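You operate a simulated robot arm through the tools that you are given. There is no shell and no other tool. Be economical: measure what you need, move in short steps, check, and stop when the job is done.

You run a simulated robot arm. Do the job below in one go: nothing can be reset, and whatever is moved stays where it is left.

JOB
Put things in order on the island bench. At the end: the white card (marked "ON TEST") from the island bench stands on top of the brown carton; the white lidded cup from the island bench stands where the white card stood; the silver shaker (marked "HERBS") from the island bench stands where the white lidded cup stood; the blue claw (marked "3 bar") from the island bench stands where the silver shaker stood; whatever was shut is shut again. Leave all else as you found it, and nothing knocked over.

Only the result counts: the job must be done as asked and must still hold three seconds after the hand-in. Knocking over, shifting, dropping, spilling or breaking anything else fails it.

ROBOT AND FRAMES
A 6-joint arm with a two-finger parallel gripper, fixed in place. Base frame: the origin is at the foot of the arm, x ahead of it, y to its left, z up; the work surface is at about z = 0.88. Units: m, degrees, N and s.
With the tool pointing down near the work surface it reaches from about 0.24 to 0.64 m from the base axis. Its first joint turns from -66.0 to 66.0 degrees. Payload 2.7 kg.
The tool frame sits at the grasp point between the pads (the TCP): z along the fingers, y along the line on which they close. The tips reach 0.023 m beyond it. Largest opening 0.094 m; finger width 0.038, thickness 0.01; the body of the gripper, 0.054 by 0.096 m, starts 0.039 m behind the TCP.
Orientation is told as [roll, pitch, yaw] about the base's x, y, z axes, in that order, counted from this pose: with the fingers straight down and closing along the base's y, the tool's x points along the base's -x, its y along +y and its z along -z.

CONTROLS
- The arm moves only by the tool send_rows. Its argument "moves" is text: rows parted by semicolons, each of 7 numbers parted by spaces: the turn, a rotation vector about the tool's x, y, z in degrees, then the shift along the tool's x, y, z in cm, then the closure in counts, from 0 (fully open) to 255 (shut). In form: rx ry rz x y z gripper; .... A call has 1 to 8 rows; each row shifts and turns the commanded pose from where the row before left it, along the tool's axes as they then stand. Each row takes 0.2 s and may step no farther than 0.05 m and 8.6 degrees from the row before; otherwise, or with a gripper value out of range, the whole call is refused. Where a pose cannot be reached the arm comes as near as it can. A force on the tool above 40 N (or 10 N above the force at the start of the call, whichever is more), or a blocked arm, ends the call early, and 0.2 s more pass. The fingers move at their own pace (about 0.045 m/s each) and stop on an object; they squeeze with about 25 N. The grip force told is the motor's: it shows also when the fingers shut on nothing. Time passes only in rows, and 0.2 s behind the last, so rows that do not move let the fingers close. The reply holds the time, the measured pose of the TCP, the force on the tool along the base axes, the opening and the grip force, in the units named above and with some noise, with the torque about the TCP (base axes, N m) and any sound that the robot's microphone picked up, and new pictures: "pictures" is both (left out), scene, wrist or none.
- Cameras (640 x 400 px; columns grow to the right, rows downward): "scene" is fixed at [0.0798, -0.4155, 1.4224]; the picture's right is [0.83, -0.56, 0.00], its down [-0.28, -0.41, -0.87] and it looks along [0.48, 0.72, -0.50] (base axes); focal length 287 px, centre (320, 200). "wrist" rides on the gripper at [0.086, 0.016, -0.074] in the tool frame; the picture's right is [-0.18, 0.98, 0.00], its down [-0.58, -0.11, -0.81] and it looks along [-0.79, -0.15, 0.59] (tool axes); focal length 243 px, centre (320, 200). There is no depth. A picture from a camera that has moved, and an enlarged one, comes with that camera's place and axes in the base frame and with its lens. The place of the scene camera against the robot may be out by one fixed shift of up to 0.025 m in any direction.
- inspect(camera, box): a new picture of the part [left, top, right, bottom] of that camera's present view, enlarged. The clock stands still meanwhile.
- close_job(): hands the job in; it is judged then, once.

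Go step by step. Nothing tells you positions but the pictures and the camera data: compare them with the known pose of the tool, close in by small moves and look again before you grip or let go. The budget is 120 turns and 200 pictures, counting those below and the enlarged ones. Unless the task says otherwise, let go and move clear before handing in, and close with one line.

The tools are called after "Call:" as name(argument=value, ...) on one line, values as JSON. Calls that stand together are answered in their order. send_rows: Moves the arm, as the interface text tells. Its arguments: {"type":"object","properties":{"moves":{"type":"string"},"pictures":{"type":"string","enum":["both","scene","wrist","none"]}},"required":["moves"]} The other tools are called the same way: inspect (camera, box) takes an enlarged picture of a part of a camera's view; close_job () hands the job in.

At the start:

```text
time_s: 0.0
tool_pos: [0.3479, 0.135, 1.1755]
tcp_rot: [0.1, 0.1, 0.2]
wrist_force: [0.4, 0.1, 0.3]
torque: [-0.05, 0.04, -0.02]
gripper_width: 0.094
finger_force: 0.0
```

scene: 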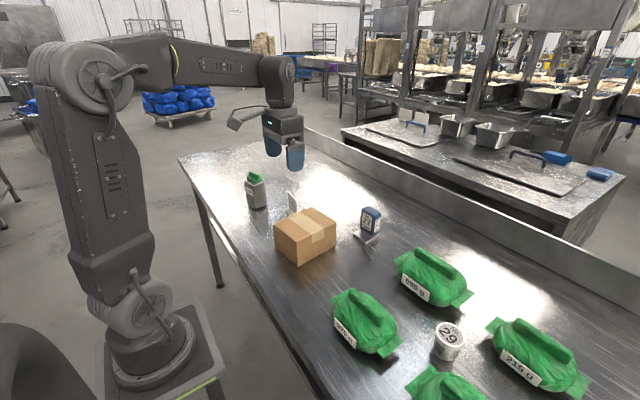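
wrist: 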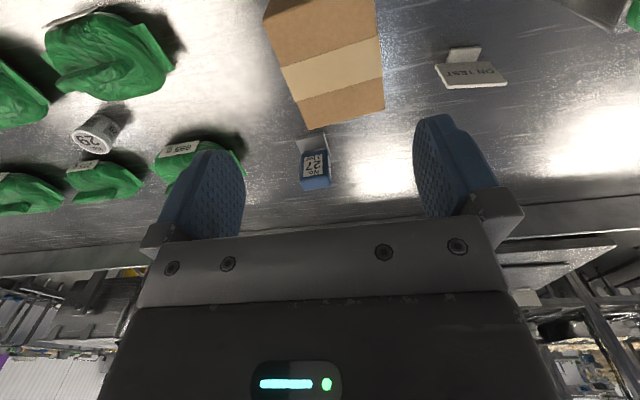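

I see a bench with a brown carton, a white card behind it, a silver object with green, a blue item and a white cup among green bags. I'll enlarge views first.

Call:
inspect(camera="scene", box=[230, 150, 400, 280])

Call:
inspect(camera="scene", box=[320, 230, 600, 400])

Call:
inspect(camera="wrist", box=[240, 0, 560, 200])

Call:
inspect(camera="wrist", box=[0, 0, 280, 230])

```text
3.08 times, centred on (315, 215) of scene
camera zoom: at [0.0798, -0.4155, 1.4224], right [0.83, -0.56, 0.0], down [-0.28, -0.41, -0.87], along [0.48, 0.72, -0.5], focal length 884 px, centre (335, 154)
```

zoom: 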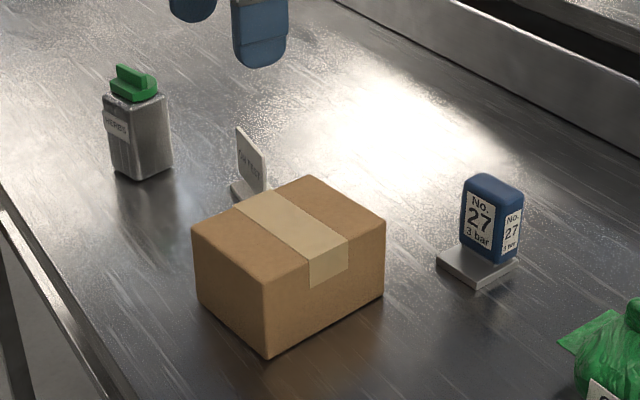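

```text
2.29 times, centred on (460, 315) of scene
camera zoom: at [0.0798, -0.4155, 1.4224], right [0.83, -0.56, 0.0], down [-0.28, -0.41, -0.87], along [0.48, 0.72, -0.5], focal length 656 px, centre (0, -63)
```

zoom: 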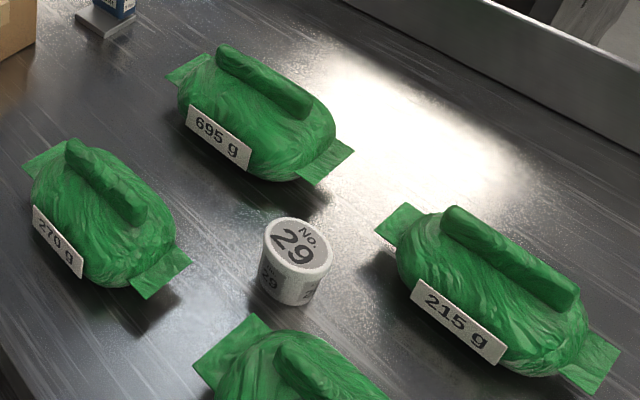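

```text
2.00 times, centred on (400, 100) of wrist
camera zoom: at [0.2607, 0.152, 1.2492], right [0.18, 0.98, 0.0], down [0.58, -0.11, 0.81], along [0.79, -0.15, -0.59], focal length 485 px, centre (160, 400)
```

zoom: 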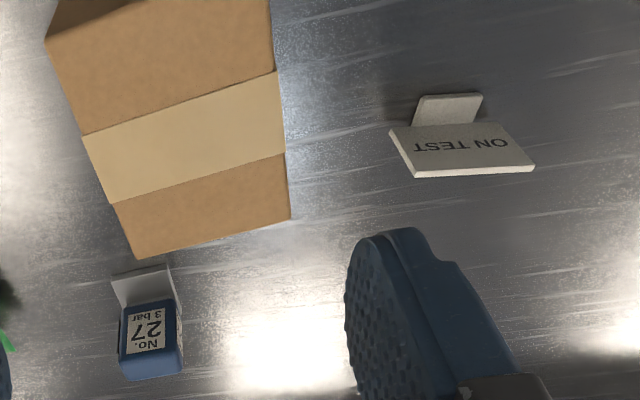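

```text
1.74 times, centred on (140, 115) of wrist
camera zoom: at [0.2607, 0.152, 1.2492], right [0.18, 0.98, 0.0], down [0.58, -0.11, 0.81], along [0.79, -0.15, -0.59], focal length 422 px, centre (633, 348)
```

zoom: 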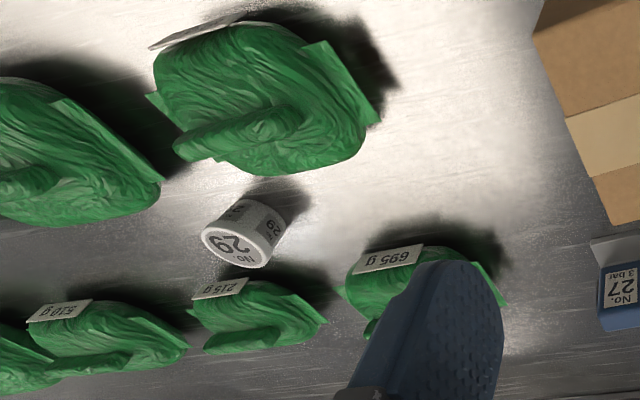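

Rough estimates: card near (0.46, 0.32), carton centre (0.42, 0.17) with its top at 0.96, shaker (0.40, 0.46), claw (0.59, 0.09), cup (0.46, -0.27). I'll turn the wrist to about +81° so the fingers close across the card's panel.

Call:
send_rows(moves="0 0 -8.5 0 0 0 0; 0 0 -8.5 0 0 0 0; 0 0 -8.5 0 0 0 0; 0 0 -8.5 0 0 0 0; 0 0 -8.5 0 0 0 0; 0 0 -8.5 0 0 0 0; 0 0 -8.5 0 0 0 0; 0 0 -8.5 0 0 0 0", pictures="none")

Call:
send_rows(moves="0 0 -6.5 0 0 0 0; 0 0 -6.5 0 0 0 0; 0 0 0 0 -4 0 0; 0 0 0 0 -4 0 0; 0 0 0 -4 -2 2 0; 0 0 0 0 0 4 0; 0 0 0 0 0 2 0; 0 0 0 0 0 0 0")

```text
time_s: 1.8
tool_pos: [0.3482, 0.136, 1.1744]
tcp_rot: [-0.1, 0.0, 68.3]
wrist_force: [-0.4, 0.3, 0.5]
torque: [0.02, 0.0, 0.01]
gripper_width: 0.0941
finger_force: 0.2
```

```text
time_s: 3.6
tool_pos: [0.4527, 0.1599, 1.0969]
tcp_rot: [0.0, 0.0, 81.1]
wrist_force: [-0.1, 0.2, -0.1]
torque: [0.01, 0.02, -0.03]
gripper_width: 0.0937
finger_force: 0.1
camera wrist: at [0.4225, 0.0778, 1.1705], right [-0.94, 0.33, 0.0], down [0.2, 0.56, 0.81], along [0.27, 0.76, -0.59], focal length 243 px, centre (320, 200)
```

scene: 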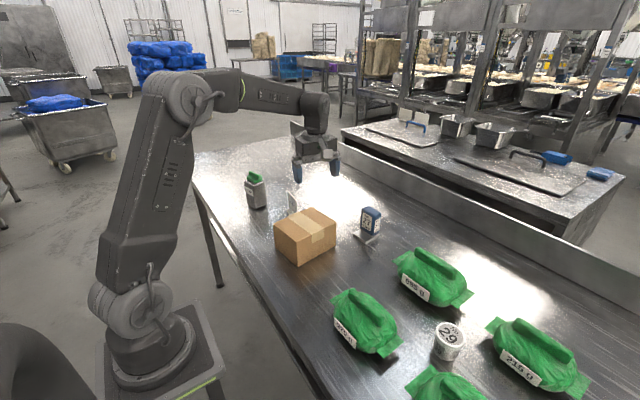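
wrist: 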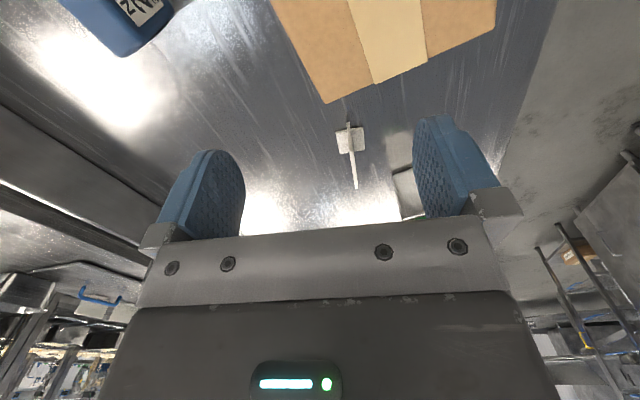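

Call:
inspect(camera="wrist", box=[260, 60, 460, 220])

Call:
inspect(camera="scene", box=[235, 150, 345, 220])

```text
2.50 times, centred on (360, 140) of wrist
camera zoom: at [0.4225, 0.0778, 1.1705], right [-0.94, 0.33, 0.0], down [0.2, 0.56, 0.81], along [0.27, 0.76, -0.59], focal length 606 px, centre (220, 350)
```

zoom: 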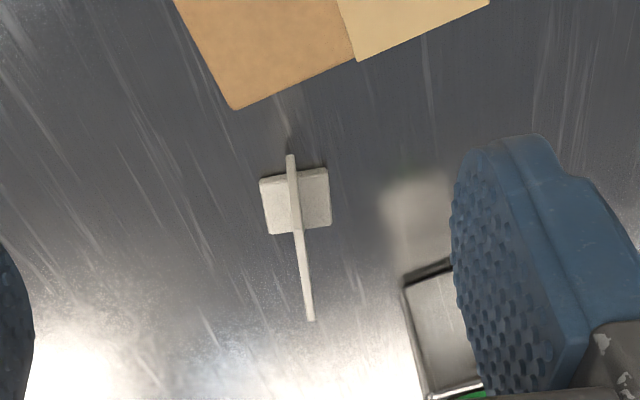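

```text
5.71 times, centred on (290, 185) of scene
camera zoom: at [0.0798, -0.4155, 1.4224], right [0.83, -0.56, 0.0], down [-0.28, -0.41, -0.87], along [0.48, 0.72, -0.5], focal length 1641 px, centre (491, 286)
```

zoom: 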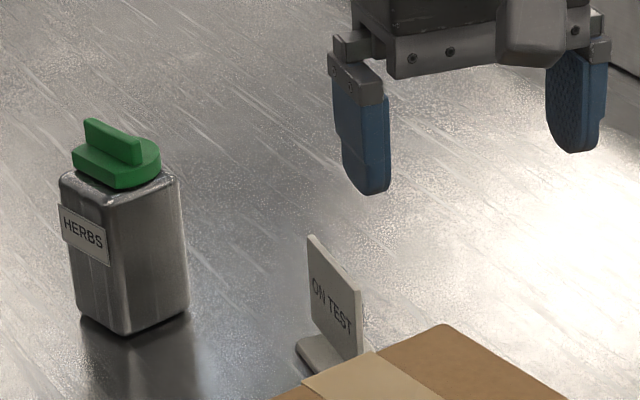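

The card's panel is vertical, about 0.074 wide, with its top at z≈0.944 and its centre at about (0.460, 0.322). The foot sits at (0.460, 0.318). I'll move above it.

Call:
send_rows(moves="0 0 -2 -4.04 0.31 0 0; 0 0 0 -4.04 0.31 0 0; 0 0 0 -4.04 0.31 0 0; 0 0 0 -4.04 0.31 0 0; 0 0 0 0 0 4 0; 0 0 0 0 0 4 0; 0 0 0 0 0 0 0")

```text
time_s: 5.2
tool_pos: [0.4609, 0.3196, 1.015]
tcp_rot: [0.0, 0.0, 83.1]
wrist_force: [0.4, -0.6, -0.2]
torque: [0.03, -0.02, -0.01]
gripper_width: 0.0937
finger_force: 0.1
camera wrist: at [0.4347, 0.2371, 1.0881], right [-0.95, 0.3, 0.0], down [0.18, 0.56, 0.81], along [0.24, 0.77, -0.59], focal length 243 px, centre (320, 200)
```

scene: 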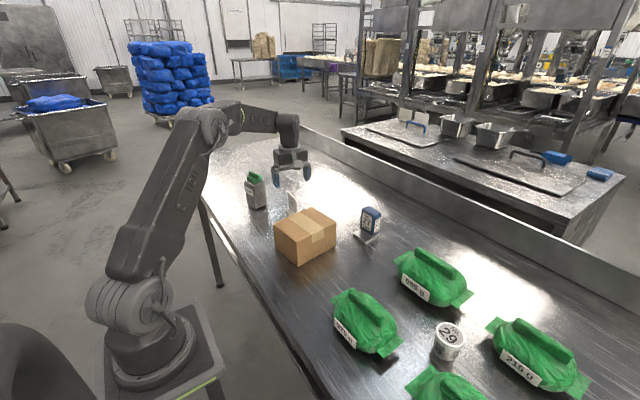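
wrist: 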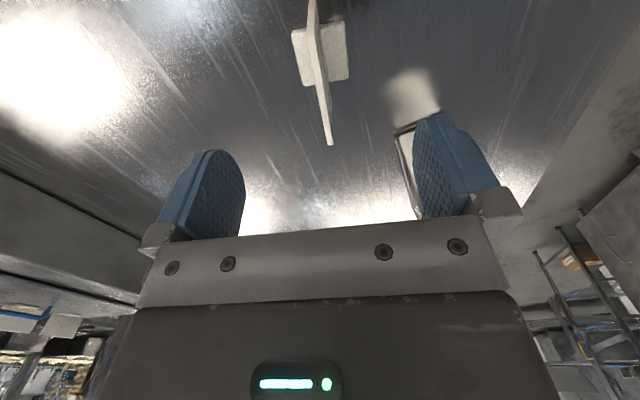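

The card agrees with the estimate. I'll descend and close on the panel.

Call:
send_rows(moves="0 0 0 0 0 3 100; 0 0 0 0 0 3 100; 0 0 0 0 0 3 100; 0 0 0 0 0 0 100; 0 0 0 0 0 0 100")

```text
time_s: 6.4
tool_pos: [0.4627, 0.3199, 0.9259]
tcp_rot: [0.0, 0.1, 83.0]
wrist_force: [-0.1, -1.0, -0.5]
torque: [0.02, -0.01, -0.03]
gripper_width: 0.057
finger_force: 0.1
camera wrist: at [0.4358, 0.2362, 0.9997], right [-0.95, 0.3, 0.0], down [0.18, 0.56, 0.81], along [0.24, 0.77, -0.59], focal length 243 px, centre (320, 200)
```

scene: 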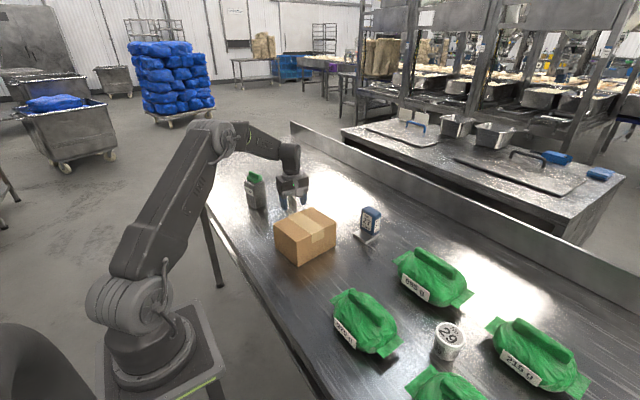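
wrist: 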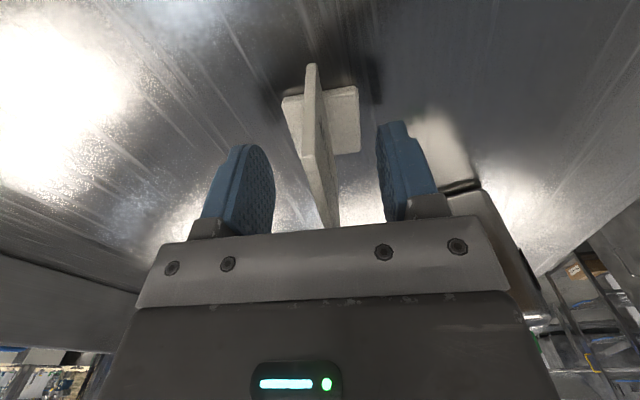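

Call:
send_rows(moves="0 0 0 0 0 0 255; 0 0 0 0 0 0 255; 0 0 0 0 0 0 255; 0 0 0 0 0 0 255; 0 0 0 0 0 0 255", pictures="wrist")

```text
time_s: 7.6
tool_pos: [0.4629, 0.3189, 0.926]
tcp_rot: [0.1, 0.1, 83.1]
wrist_force: [-0.4, 0.1, 0.6]
torque: [0.0, 0.03, -0.03]
gripper_width: 0.0043
finger_force: 25.2
camera wrist: at [0.4358, 0.2362, 0.9999], right [-0.95, 0.3, 0.0], down [0.18, 0.56, 0.81], along [0.24, 0.77, -0.59], focal length 243 px, centre (320, 200)
```

wrist: 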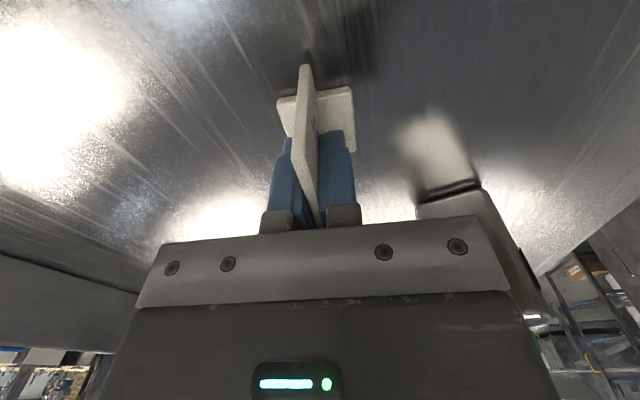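

The card is gripped. I'll lift it and carry it over the carton.

Call:
send_rows(moves="0 0 0 0 0 -4 255; 0 0 0 0 0 -5 255; 0 0 0 0 0 -5 255; 0 0 0 3.9 0.64 0 255; 0 0 0 3.9 0.64 0 255; 0 0 0 3.9 0.64 0 255; 0 0 0 3.9 0.64 0 255; 0 0 0 0 0 0 255")

```text
time_s: 9.4
tool_pos: [0.416, 0.1695, 1.065]
tcp_rot: [0.1, 0.0, 83.0]
wrist_force: [0.0, 0.5, 0.3]
torque: [-0.01, -0.04, 0.0]
gripper_width: 0.0044
finger_force: 25.1
camera wrist: at [0.3899, 0.0864, 1.1397], right [-0.95, 0.3, 0.0], down [0.18, 0.56, 0.81], along [0.24, 0.77, -0.59], focal length 243 px, centre (320, 200)
```

scene: 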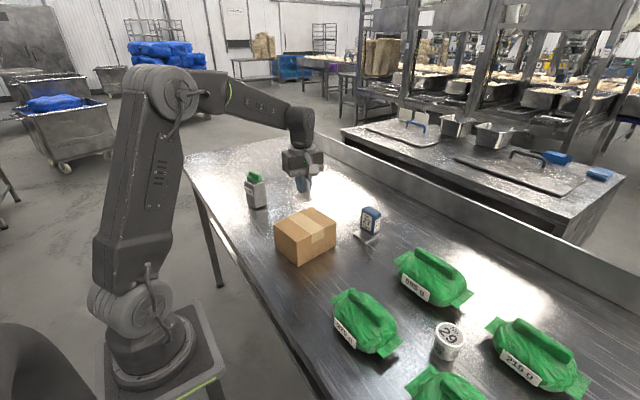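
wrist: 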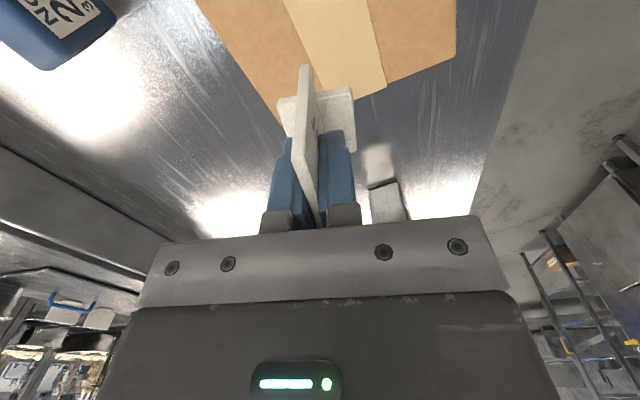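

The wrist view puts the carton centre nearer (0.402, 0.146). I'll shift there and lower.

Call:
send_rows(moves="0 0 0 2.4 1.0 0 255; 0 0 0 0 0 2.5 255; 0 0 0 0 0 2 255; 0 0 0 0 0 0 255")

```text
time_s: 10.4
tool_pos: [0.4032, 0.1457, 1.0207]
tcp_rot: [0.0, 0.0, 83.2]
wrist_force: [0.1, -0.5, -0.4]
torque: [0.02, 0.01, 0.04]
gripper_width: 0.0044
finger_force: 25.0
camera wrist: at [0.3759, 0.0632, 1.0946], right [-0.95, 0.3, 0.0], down [0.18, 0.56, 0.81], along [0.24, 0.77, -0.59], focal length 243 px, centre (320, 200)
```

scene: 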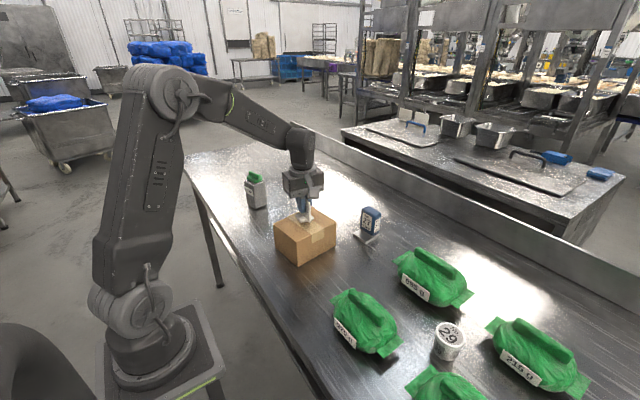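
wrist: 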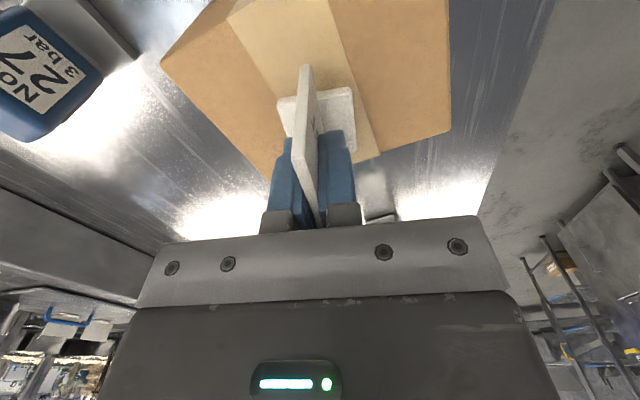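

Over the tape and near the centre. I'll lower in small steps until contact.

Call:
send_rows(moves="0 0 0 0 0 0.5 255; 0 0 0 0 0 0.3 255; 0 0 0 0 0 0.2 255; 0 0 0 0 0 0 255", pictures="none")

Call:
inspect(camera="scene", box=[265, 180, 345, 270])

```text
time_s: 11.4
tool_pos: [0.4043, 0.1461, 1.011]
tcp_rot: [-0.1, -0.1, 83.0]
wrist_force: [-2.4, -0.3, 4.3]
torque: [0.01, 0.05, -0.01]
gripper_width: 0.0044
finger_force: 24.7
```

```text
4.44 times, centred on (305, 225) of scene
camera zoom: at [0.0797, -0.4155, 1.4224], right [0.83, -0.56, 0.0], down [-0.28, -0.41, -0.87], along [0.48, 0.72, -0.5], focal length 1276 px, centre (387, 89)
```

zoom: 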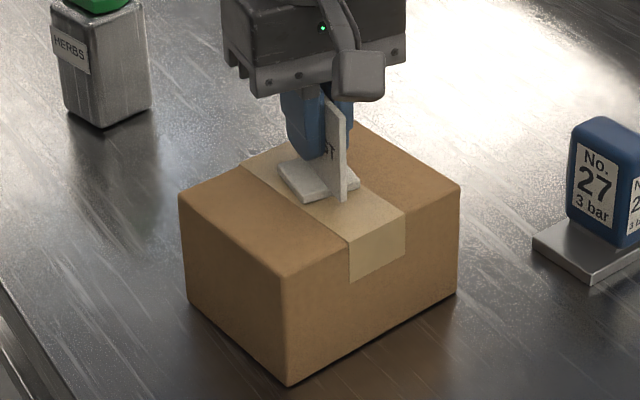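

In contact, with about 4 N upward on the tool. I'll release and rise straight up.

Call:
send_rows(moves="0 0 0 0 0 0 150; 0 0 0 0 0 0 100; 0 0 0 0 0 0 60; 0 0 0 0 0 0 60; 0 0 0 0 0 -3 60; 0 0 0 0 0 -4 60; 0 0 0 0 0 -5 0; 0 0 0 0 0 -5 0")

Call:
inspect(camera="scene", box=[265, 180, 345, 270])

```text
time_s: 13.2
tool_pos: [0.4053, 0.1455, 1.1791]
tcp_rot: [0.0, 0.0, 83.1]
wrist_force: [0.7, 0.6, -0.1]
torque: [0.03, -0.01, 0.01]
gripper_width: 0.0942
finger_force: 0.0
camera wrist: at [0.3787, 0.0617, 1.2525], right [-0.95, 0.3, 0.0], down [0.18, 0.56, 0.81], along [0.24, 0.77, -0.59], focal length 243 px, centre (320, 200)
```

scene: 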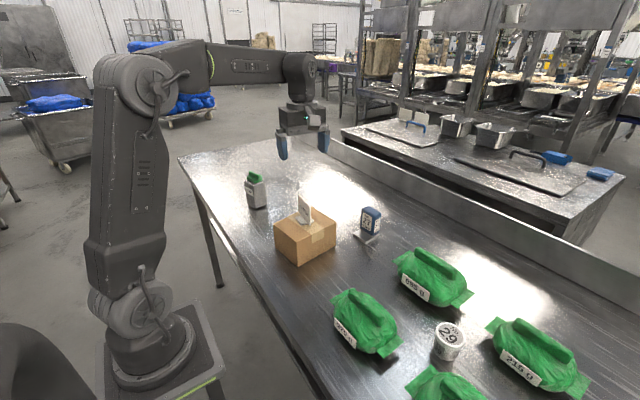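
wrist: 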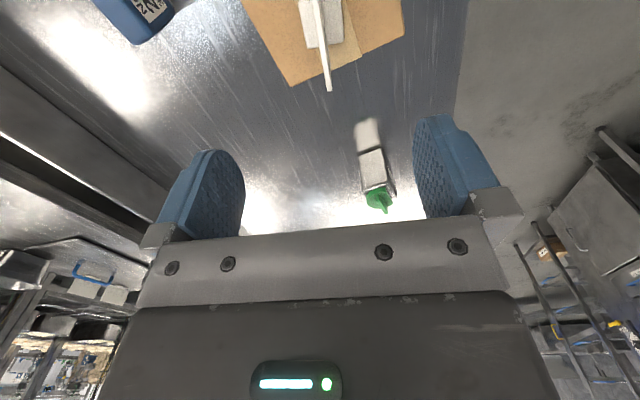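

```text
4.44 times, centred on (305, 225) of scene
camera zoom: at [0.0798, -0.4155, 1.4224], right [0.83, -0.56, 0.0], down [-0.28, -0.41, -0.87], along [0.48, 0.72, -0.5], focal length 1276 px, centre (387, 89)
```

zoom: 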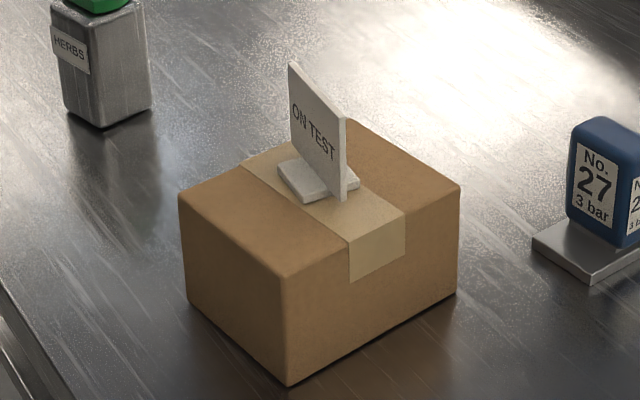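

The card stands on the carton. Next is the cup: I'll turn back to yaw 0, because the aisle between the bags runs along y, and go look at it.

Call:
send_rows(moves="0 0 8.5 0 0 0 0; 0 0 8.5 0 0 0 0; 0 0 8.5 0 0 0 0; 0 0 8.5 0 0 0 0; 0 0 8.5 0 0 0 0; 0 0 8.5 0 0 0 0; 0 0 8.5 0 0 0 0; 0 0 8.5 0 0 0 0", pictures="none")

Call:
send_rows(moves="0 0 7.5 0 0 0 0; 0 0 7.5 0 0 0 0; 0 0 0 0 -4.5 0 0; 0 0 0 0 -4.5 0 0; 0 0 0 0 -4.5 0 0; 0 0 0 0 -4.5 0 0; 0 0 0 0 -4.5 0 0; 0 0 0 0 -4.5 0 0", pictures="none")

Call:
send_rows(moves="0 0 0 0 -4.5 0 0; 0 0 0 1 -4.5 0 0; 0 0 0 1 -4 2 0; 0 0 0 2 0 4 0; 0 0 0 0 0 2 0; 0 0 0 0 0 0 0")

```text
time_s: 15.0
tool_pos: [0.4045, 0.1456, 1.1794]
tcp_rot: [-0.1, 0.1, 14.9]
wrist_force: [0.1, -0.2, -0.6]
torque: [0.02, -0.02, 0.0]
gripper_width: 0.0938
finger_force: 0.0
```

```text
time_s: 16.8
tool_pos: [0.4033, -0.1251, 1.1787]
tcp_rot: [0.1, -0.1, 0.1]
wrist_force: [0.1, -0.4, 0.2]
torque: [0.02, -0.01, 0.0]
gripper_width: 0.0941
finger_force: 0.2
```

```text
time_s: 18.2
tool_pos: [0.3654, -0.2562, 1.0997]
tcp_rot: [0.0, 0.0, 0.2]
wrist_force: [0.3, 0.1, -0.1]
torque: [0.0, 0.01, 0.01]
gripper_width: 0.0942
finger_force: 0.0
camera wrist: at [0.2778, -0.2392, 1.1736], right [0.18, 0.98, 0.0], down [0.58, -0.11, 0.81], along [0.79, -0.15, -0.59], focal length 243 px, centre (320, 200)
```

scene: 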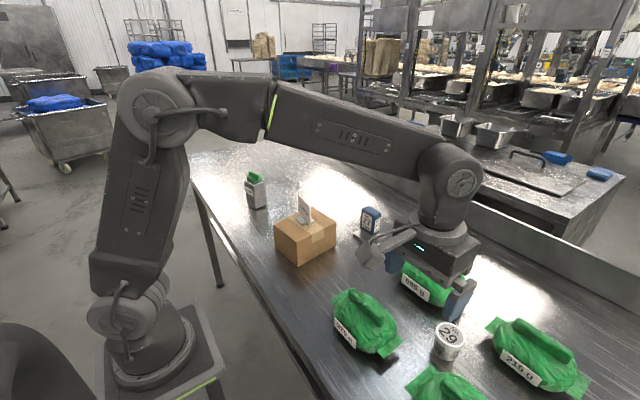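
wrist: 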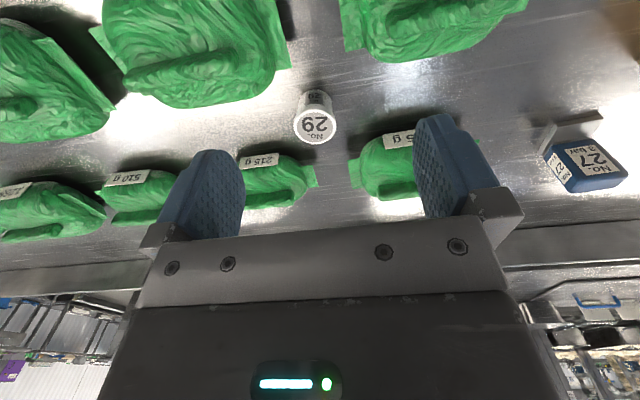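

Call:
inspect(camera="wrist", box=[220, 40, 420, 200])

```text
2.50 times, centred on (320, 120) of wrist
camera zoom: at [0.2778, -0.2392, 1.1736], right [0.18, 0.98, 0.0], down [0.58, -0.11, 0.81], along [0.79, -0.15, -0.59], focal length 606 px, centre (320, 400)
```

zoom: 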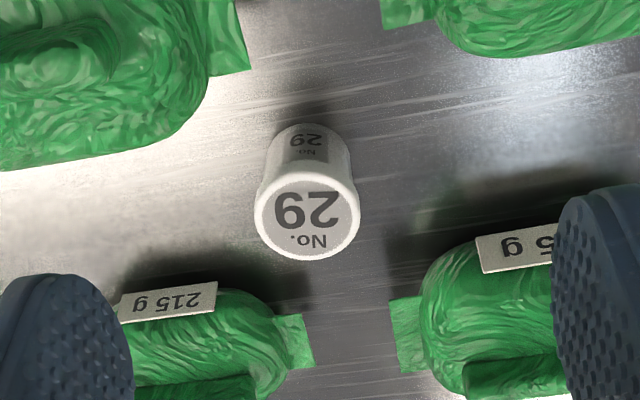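

Cup centre is about (0.455, -0.281), lid diameter about 0.051. I'll move above it and look again.

Call:
send_rows(moves="0 0 0 -4.5 -1.2 0 0; 0 0 0 -4.5 -1.2 0 0; 0 0 0 0 0 4 0; 0 0 0 0 0 4 0; 0 0 0 0 0 0 0")

Call:
inspect(camera="wrist", box=[200, 0, 440, 150])

Call:
inspect(camera="scene", box=[400, 230, 500, 370])

```text
time_s: 19.4
tool_pos: [0.4549, -0.2784, 1.0223]
tcp_rot: [0.0, 0.0, 0.1]
wrist_force: [-0.4, 0.1, -0.1]
torque: [-0.02, -0.03, 0.0]
gripper_width: 0.094
finger_force: 0.1
camera wrist: at [0.3681, -0.2618, 1.0962], right [0.18, 0.98, 0.0], down [0.58, -0.11, 0.81], along [0.79, -0.15, -0.59], focal length 243 px, centre (320, 200)
```

scene: 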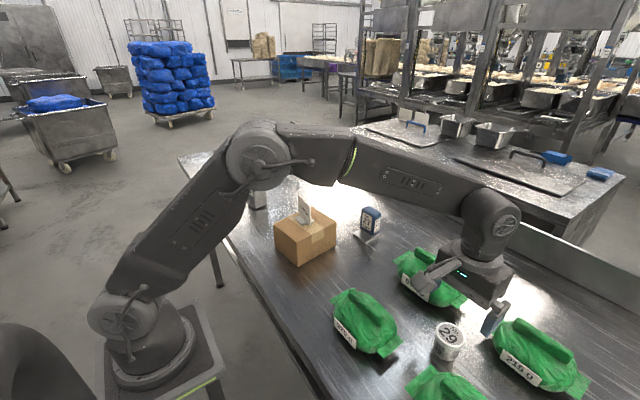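
wrist: 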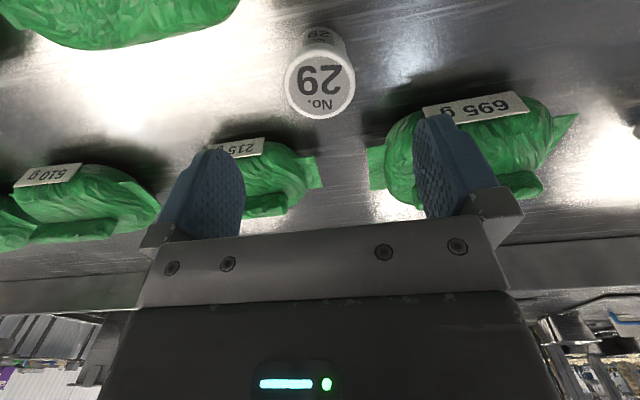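

```text
2.67 times, centred on (320, 75) of wrist
camera zoom: at [0.3681, -0.2618, 1.0962], right [0.18, 0.98, 0.0], down [0.58, -0.11, 0.81], along [0.79, -0.15, -0.59], focal length 647 px, centre (320, 533)
```

zoom: 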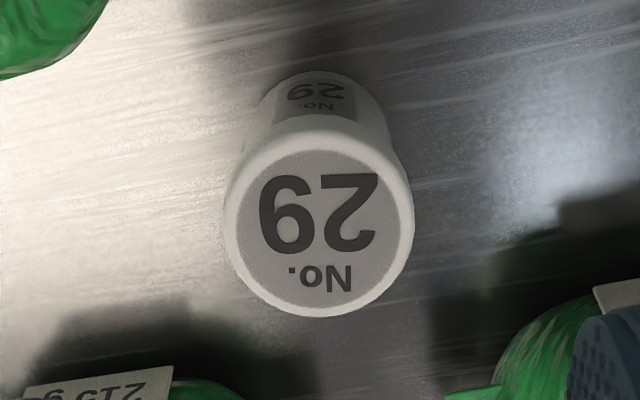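

```text
2.86 times, centred on (450, 300) of scene
camera zoom: at [0.0798, -0.4155, 1.4224], right [0.83, -0.56, 0.0], down [-0.28, -0.41, -0.87], along [0.48, 0.72, -0.5], focal length 820 px, centre (-51, -86)
```

zoom: 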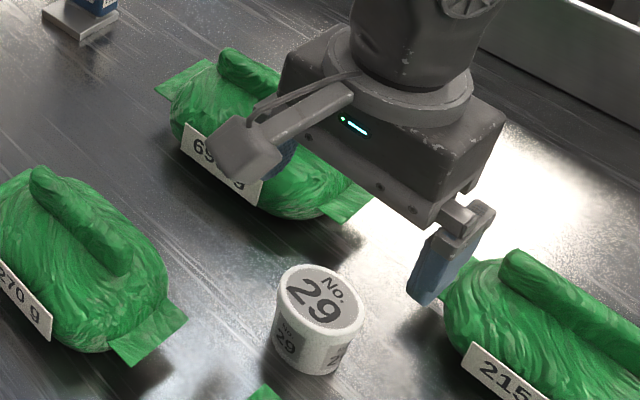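

The lid centre triangulates to about (0.460, -0.280), top about 0.925. I'll descend with the fingers at y± in the free aisle.

Call:
send_rows(moves="0 0 0 -0.5 -0.16 4 0; 0 0 0 0 0 4 0; 0 0 0 0 0 2 0; 0 0 0 0 0 0 0")

Call:
inspect(camera="scene", box=[380, 230, 520, 370])

```text
time_s: 20.4
tool_pos: [0.4612, -0.2777, 0.9212]
tcp_rot: [0.0, 0.0, 0.1]
wrist_force: [-0.3, 0.1, 0.2]
torque: [-0.01, 0.03, 0.0]
gripper_width: 0.0939
finger_force: 0.2
camera wrist: at [0.3732, -0.2606, 0.9945], right [0.18, 0.98, 0.0], down [0.58, -0.11, 0.81], along [0.79, -0.15, -0.59], focal length 243 px, centre (320, 200)
```

scene: 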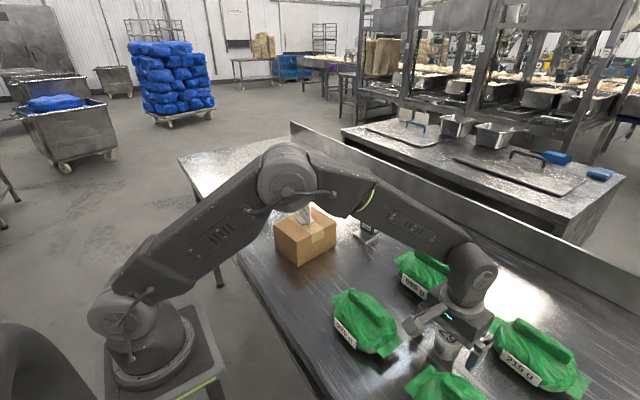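
wrist: 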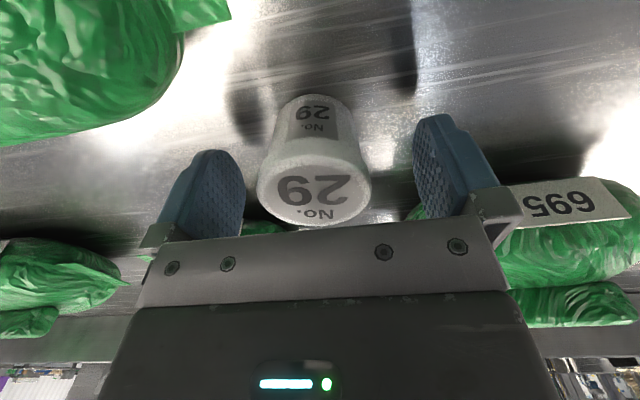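

```text
2.86 times, centred on (450, 300) of scene
camera zoom: at [0.0798, -0.4155, 1.4224], right [0.83, -0.56, 0.0], down [-0.28, -0.41, -0.87], along [0.48, 0.72, -0.5], focal length 820 px, centre (-51, -86)
```

zoom: 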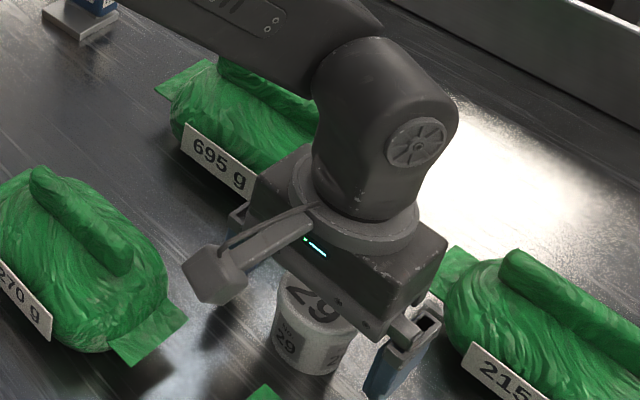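

Slightly lower and centre, then close on the cup.

Call:
send_rows(moves="0 0 0 0 -0.2 1.1 0; 0 0 0 0 0 0 100; 0 0 0 0 0 0 160; 0 0 0 0 0 0 255; 0 0 0 0 0 0 255; 0 0 0 0 0 0 255")

```text
time_s: 21.8
tool_pos: [0.4605, -0.2803, 0.9095]
tcp_rot: [0.0, -0.1, 0.2]
wrist_force: [0.6, -0.8, -0.2]
torque: [0.03, -0.03, 0.02]
gripper_width: 0.0499
finger_force: 24.6
camera wrist: at [0.373, -0.2631, 0.9835], right [0.18, 0.98, 0.0], down [0.58, -0.11, 0.81], along [0.79, -0.15, -0.59], focal length 243 px, centre (320, 200)
```

scene: 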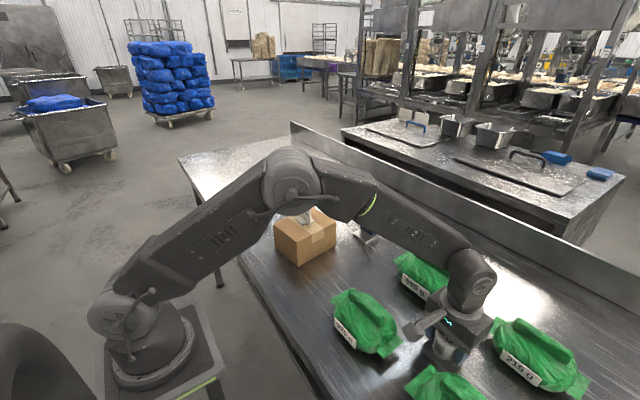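
wrist: 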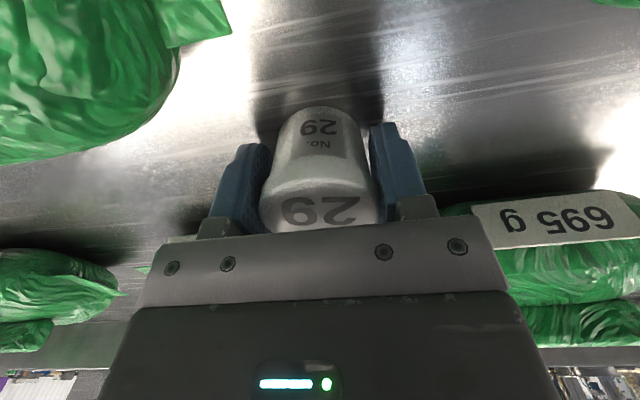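

The cup is held at (0.4605, -0.2803, 0.9095). I'll lift well clear and carry it to the card's old spot.

Call:
send_rows(moves="0 0 0 0 0 -3 255; 0 0 0 0 0 -5 255; 0 0 0 0 0 -5 255; 0 0 0 0 0 -5 255; 0 0 0 0 4.5 0 255; 0 0 0 0 4.5 0 255; 0 0 0 0 4.5 0 255; 0 0 0 0 4.5 0 255", pictures="scene")

Call:
send_rows(moves="0 0 0 0 4.5 0 255; 0 0 0 0 4.5 0 255; 0 0 0 0 4.5 0 255; 0 0 0 0 4.5 0 255; 0 0 0 0 4.5 0 255; 0 0 0 0 4.5 0 255; 0 0 0 0 4.5 0 255; 0 0 0 0 4.5 0 255", pictures="none")

```text
time_s: 23.6
tool_pos: [0.4603, -0.1003, 1.0906]
tcp_rot: [0.0, 0.0, 0.1]
wrist_force: [0.3, -0.1, 0.4]
torque: [-0.02, -0.02, -0.02]
gripper_width: 0.0501
finger_force: 25.0
```

scene: 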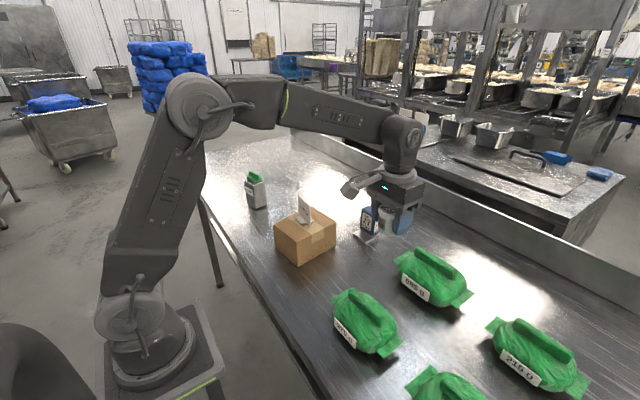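

```text
time_s: 25.4
tool_pos: [0.4595, 0.2595, 1.0903]
tcp_rot: [0.0, 0.0, 0.1]
wrist_force: [0.7, 0.6, -0.5]
torque: [-0.01, 0.0, -0.02]
gripper_width: 0.0498
finger_force: 25.0
```

Call:
send_rows(moves="0 0 0 0 3 0 255; 0 0 0 0 2.9 0 255; 0 0 0 0 0 4.5 255; 0 0 0 0 0 4.5 255; 0 0 0 0 0 4.5 255; 0 0 0 0 0 2.5 255; 0 0 0 0 0 0 255")

```text
time_s: 27.0
tool_pos: [0.459, 0.32, 0.9284]
tcp_rot: [0.0, 0.0, 0.1]
wrist_force: [0.8, 0.2, -0.8]
torque: [0.0, 0.01, 0.02]
gripper_width: 0.0501
finger_force: 24.9
camera wrist: at [0.3722, 0.3365, 1.0029], right [0.18, 0.98, 0.0], down [0.58, -0.11, 0.81], along [0.79, -0.15, -0.59], focal length 243 px, centre (320, 200)
```

scene: 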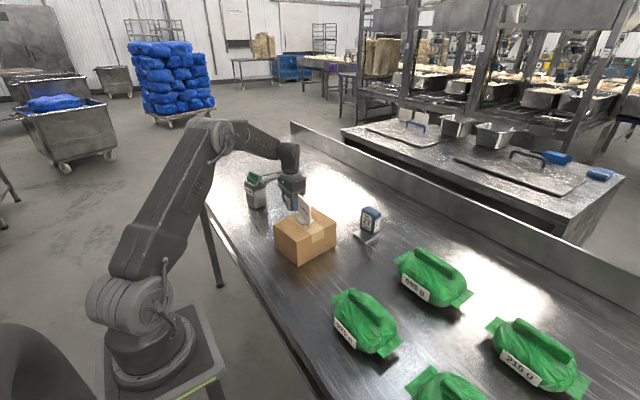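
wrist: 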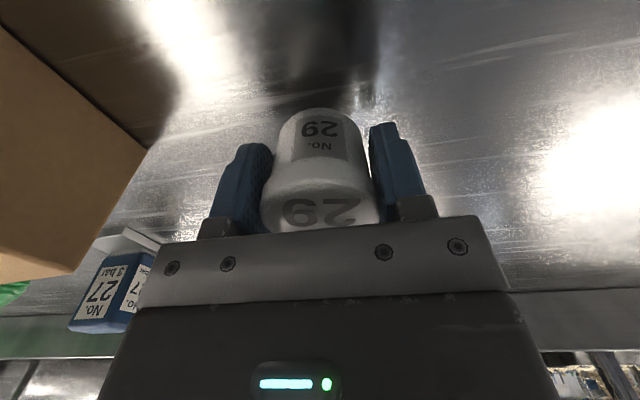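

Call:
inspect(camera="scene", box=[235, 150, 335, 230])

```text
5.00 times, centred on (285, 190) of scene
camera zoom: at [0.0798, -0.4155, 1.4224], right [0.83, -0.56, 0.0], down [-0.28, -0.41, -0.87], along [0.48, 0.72, -0.5], focal length 1436 px, centre (495, 250)
```

zoom: 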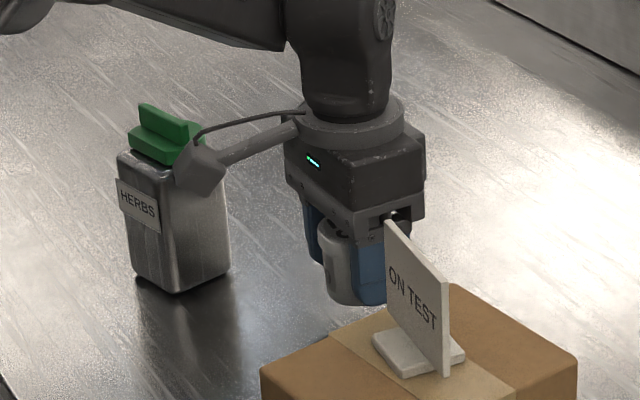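

The shaker is untouched; the camera passes in front of it. I'll lower the cup the last bit.

Call:
send_rows(moves="0 0 0 0 -0.1 1.2 255; 0 0 0 0 0 0.4 255; 0 0 0 0 0 0.2 255; 0 0 0 0 0 0 255", pictures="none")

```text
time_s: 28.0
tool_pos: [0.4589, 0.3172, 0.9115]
tcp_rot: [0.0, 0.0, 0.1]
wrist_force: [0.4, -0.1, -0.3]
torque: [-0.01, -0.01, 0.02]
gripper_width: 0.0499
finger_force: 25.3
```

Call:
send_rows(moves="0 0 0 0 0.1 0.15 255; 0 0 0 0 0 0.1 255; 0 0 0 0 0 0 255", pictures="none")

```text
time_s: 28.8
tool_pos: [0.4586, 0.3176, 0.9084]
tcp_rot: [0.0, -0.1, 0.1]
wrist_force: [-2.0, -1.0, 11.1]
torque: [-0.04, 0.12, 0.09]
gripper_width: 0.05
finger_force: 24.6
```

In contact. Release and rise.

Call:
send_rows(moves="0 0 0 0 0 -0.1 180; 0 0 0 0 0 0 60; 0 0 0 0 0 0 0; 0 0 0 0 0 0 0; 0 0 0 0 0 -4 0; 0 0 0 0 0 -5 0; 0 0 0 0 0 -5 0; 0 0 0 0 0 -5 0")

```text
time_s: 30.6
tool_pos: [0.4572, 0.3181, 1.1028]
tcp_rot: [0.0, 0.0, 0.1]
wrist_force: [0.3, -0.4, -0.4]
torque: [0.02, 0.05, 0.01]
gripper_width: 0.0941
finger_force: 0.0
camera wrist: at [0.3706, 0.3352, 1.176], right [0.18, 0.98, 0.0], down [0.58, -0.11, 0.81], along [0.79, -0.15, -0.59], focal length 243 px, centre (320, 200)
```

scene: 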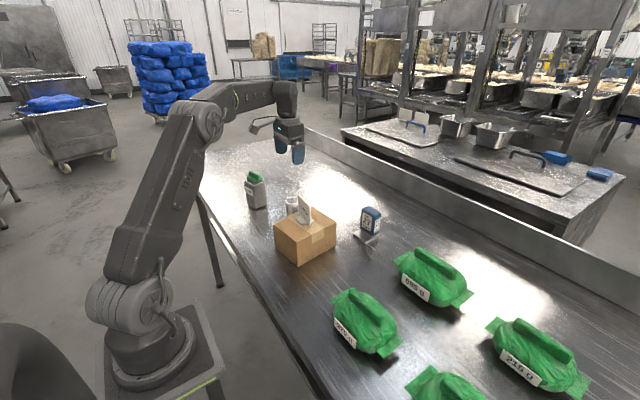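
wrist: 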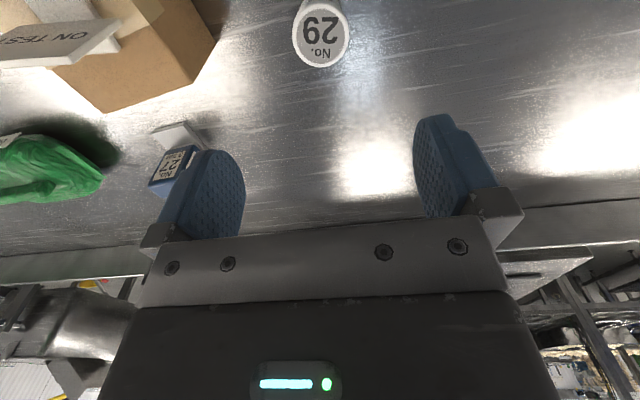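

The cup stands on the card's old spot. Next I'll look at the shaker from the base side with yaw ≈ 45°.

Call:
send_rows(moves="0 0 -7.5 0 0 -3 0; 0 0 -7.5 0 0 -3 0; 0 0 -7.5 0 0 -2 0; 0 0 -7.5 0 0 0 0; 0 0 -7.5 0 0 0 0; 0 0 -7.5 0 0 0 0; 0 0 0 3.1 3.5 0 0; 0 0 0 3.1 3.5 0 0", pictures="none")

Call:
send_rows(moves="0 0 0 3.1 3.5 0 0; 0 0 0 3.1 3.5 0 0; 0 0 0 0 0 0 0", pictures="wrist")

```text
time_s: 32.4
tool_pos: [0.3624, 0.324, 1.1821]
tcp_rot: [0.1, 0.0, 45.1]
wrist_force: [-0.3, -0.1, 0.0]
torque: [0.02, -0.01, 0.0]
gripper_width: 0.094
finger_force: 0.0
```

```text
time_s: 33.2
tool_pos: [0.2682, 0.3271, 1.1789]
tcp_rot: [0.1, 0.0, 45.0]
wrist_force: [0.0, 0.0, 0.3]
torque: [0.0, -0.01, -0.01]
gripper_width: 0.0939
finger_force: 0.0
camera wrist: at [0.1966, 0.2793, 1.2522], right [-0.57, 0.82, 0.0], down [0.49, 0.33, 0.81], along [0.66, 0.46, -0.59], focal length 243 px, centre (320, 200)
```

wrist: 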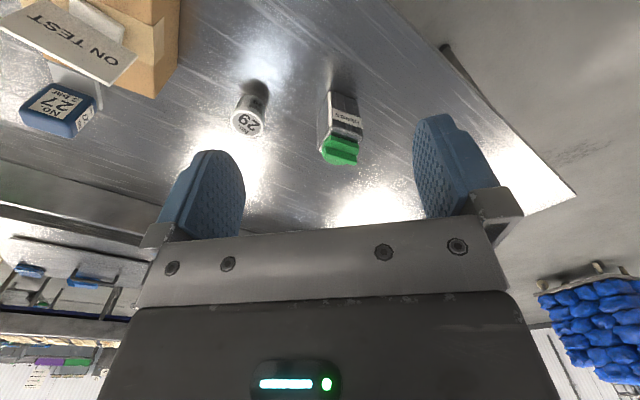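

Call:
inspect(camera="wrist", box=[220, 60, 420, 185])

```text
3.20 times, centred on (320, 122) of wrist
camera zoom: at [0.1966, 0.2793, 1.2522], right [-0.57, 0.82, 0.0], down [0.49, 0.33, 0.81], along [0.66, 0.46, -0.59], focal length 776 px, centre (320, 448)
```

zoom: 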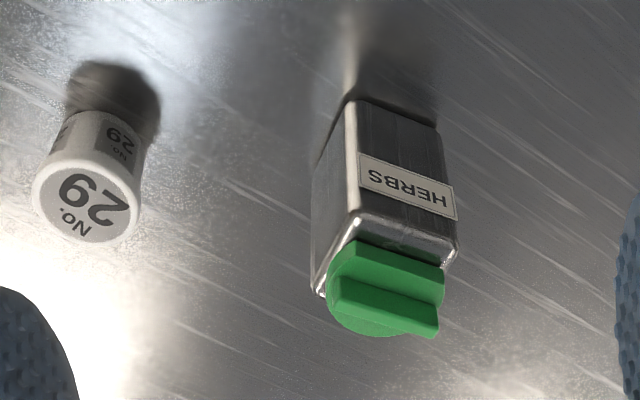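

The shaker's base is about 0.046 square, centred near (0.375, 0.442), with box yaw about 12°. Body top is about 0.974 and the lid top about 0.997. I'll align above it.

Call:
send_rows(moves="0 0 8.25 0 0 0 0; 0 0 8.25 0 0 0 0; 0 0 8.25 0 0 0 0; 0 0 8.25 0 0 0 0; 0 0 0 -3.2 2.26 0 0; 0 0 0 -3.2 2.26 0 0; 0 0 0 -3.2 2.26 0 0; 0 0 0 -3.2 2.26 0 0", pictures="none")

Call:
send_rows(moves="0 0 0 0 0 3 0; 0 0 0 0 0 2.5 0; 0 0 0 0 0 0 0")

Call:
inspect(camera="wrist", box=[220, 0, 420, 125])

```text
time_s: 35.0
tool_pos: [0.3719, 0.4354, 1.1731]
tcp_rot: [-0.2, 0.3, 12.1]
wrist_force: [0.1, 1.3, -1.7]
torque: [-0.06, 0.0, 0.0]
gripper_width: 0.094
finger_force: 0.0
out of reach, approached as far as the arm can: row 8
```

```text
time_s: 35.8
tool_pos: [0.3728, 0.4342, 1.1188]
tcp_rot: [0.0, 0.1, 12.1]
wrist_force: [0.6, 0.5, 0.9]
torque: [0.02, -0.03, 0.01]
gripper_width: 0.0938
finger_force: 0.1
camera wrist: at [0.2834, 0.4329, 1.1924], right [-0.03, 1.0, 0.0], down [0.59, 0.02, 0.81], along [0.81, 0.02, -0.59], focal length 243 px, centre (320, 200)
```

scene: 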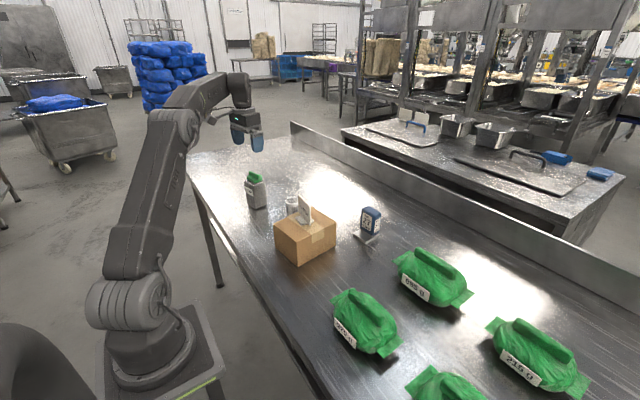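
wrist: 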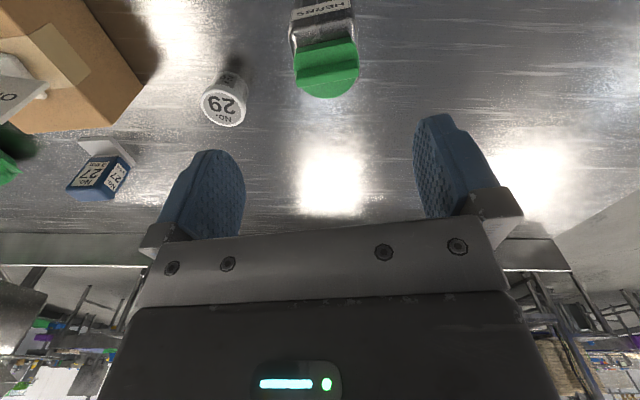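

```text
3.20 times, centred on (320, 62) of wrist
camera zoom: at [0.2834, 0.4329, 1.1924], right [-0.03, 1.0, 0.0], down [0.59, 0.02, 0.81], along [0.81, 0.02, -0.59], focal length 776 px, centre (320, 640)
```

zoom: 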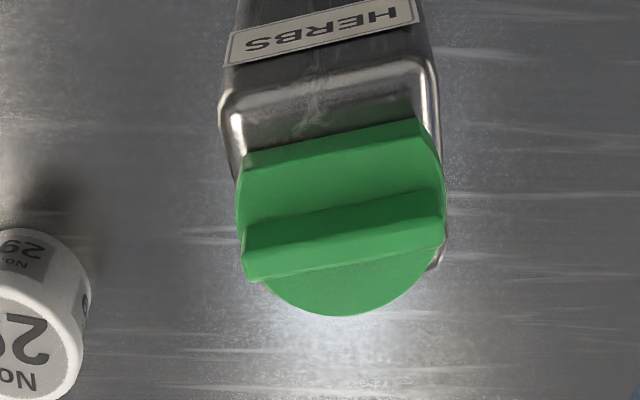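

Refined: shaker centre ≈ (0.379, 0.440), yaw 12°. I'll shift and descend to just above the lid.

Call:
send_rows(moves="0 0 0 -0.7 0.46 3 0; 0 0 0 0 0 3 0; 0 0 0 0 0 2.4 0; 0 0 0 0 0 0 0")

```text
time_s: 36.8
tool_pos: [0.3765, 0.44, 1.0329]
tcp_rot: [0.0, 0.0, 12.1]
wrist_force: [-0.3, -0.8, -0.4]
torque: [-0.01, 0.02, -0.02]
gripper_width: 0.0942
finger_force: 0.1
camera wrist: at [0.2887, 0.4385, 1.1074], right [-0.03, 1.0, 0.0], down [0.59, 0.02, 0.81], along [0.81, 0.02, -0.59], focal length 243 px, centre (320, 200)
```

scene: 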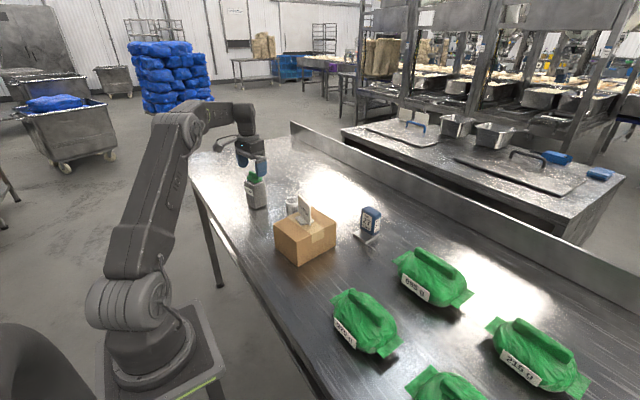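
wrist: 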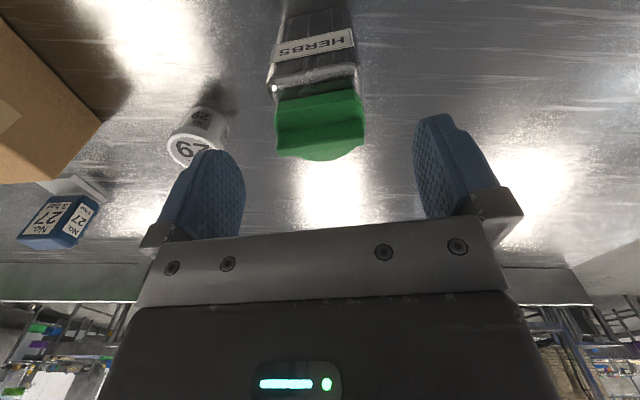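

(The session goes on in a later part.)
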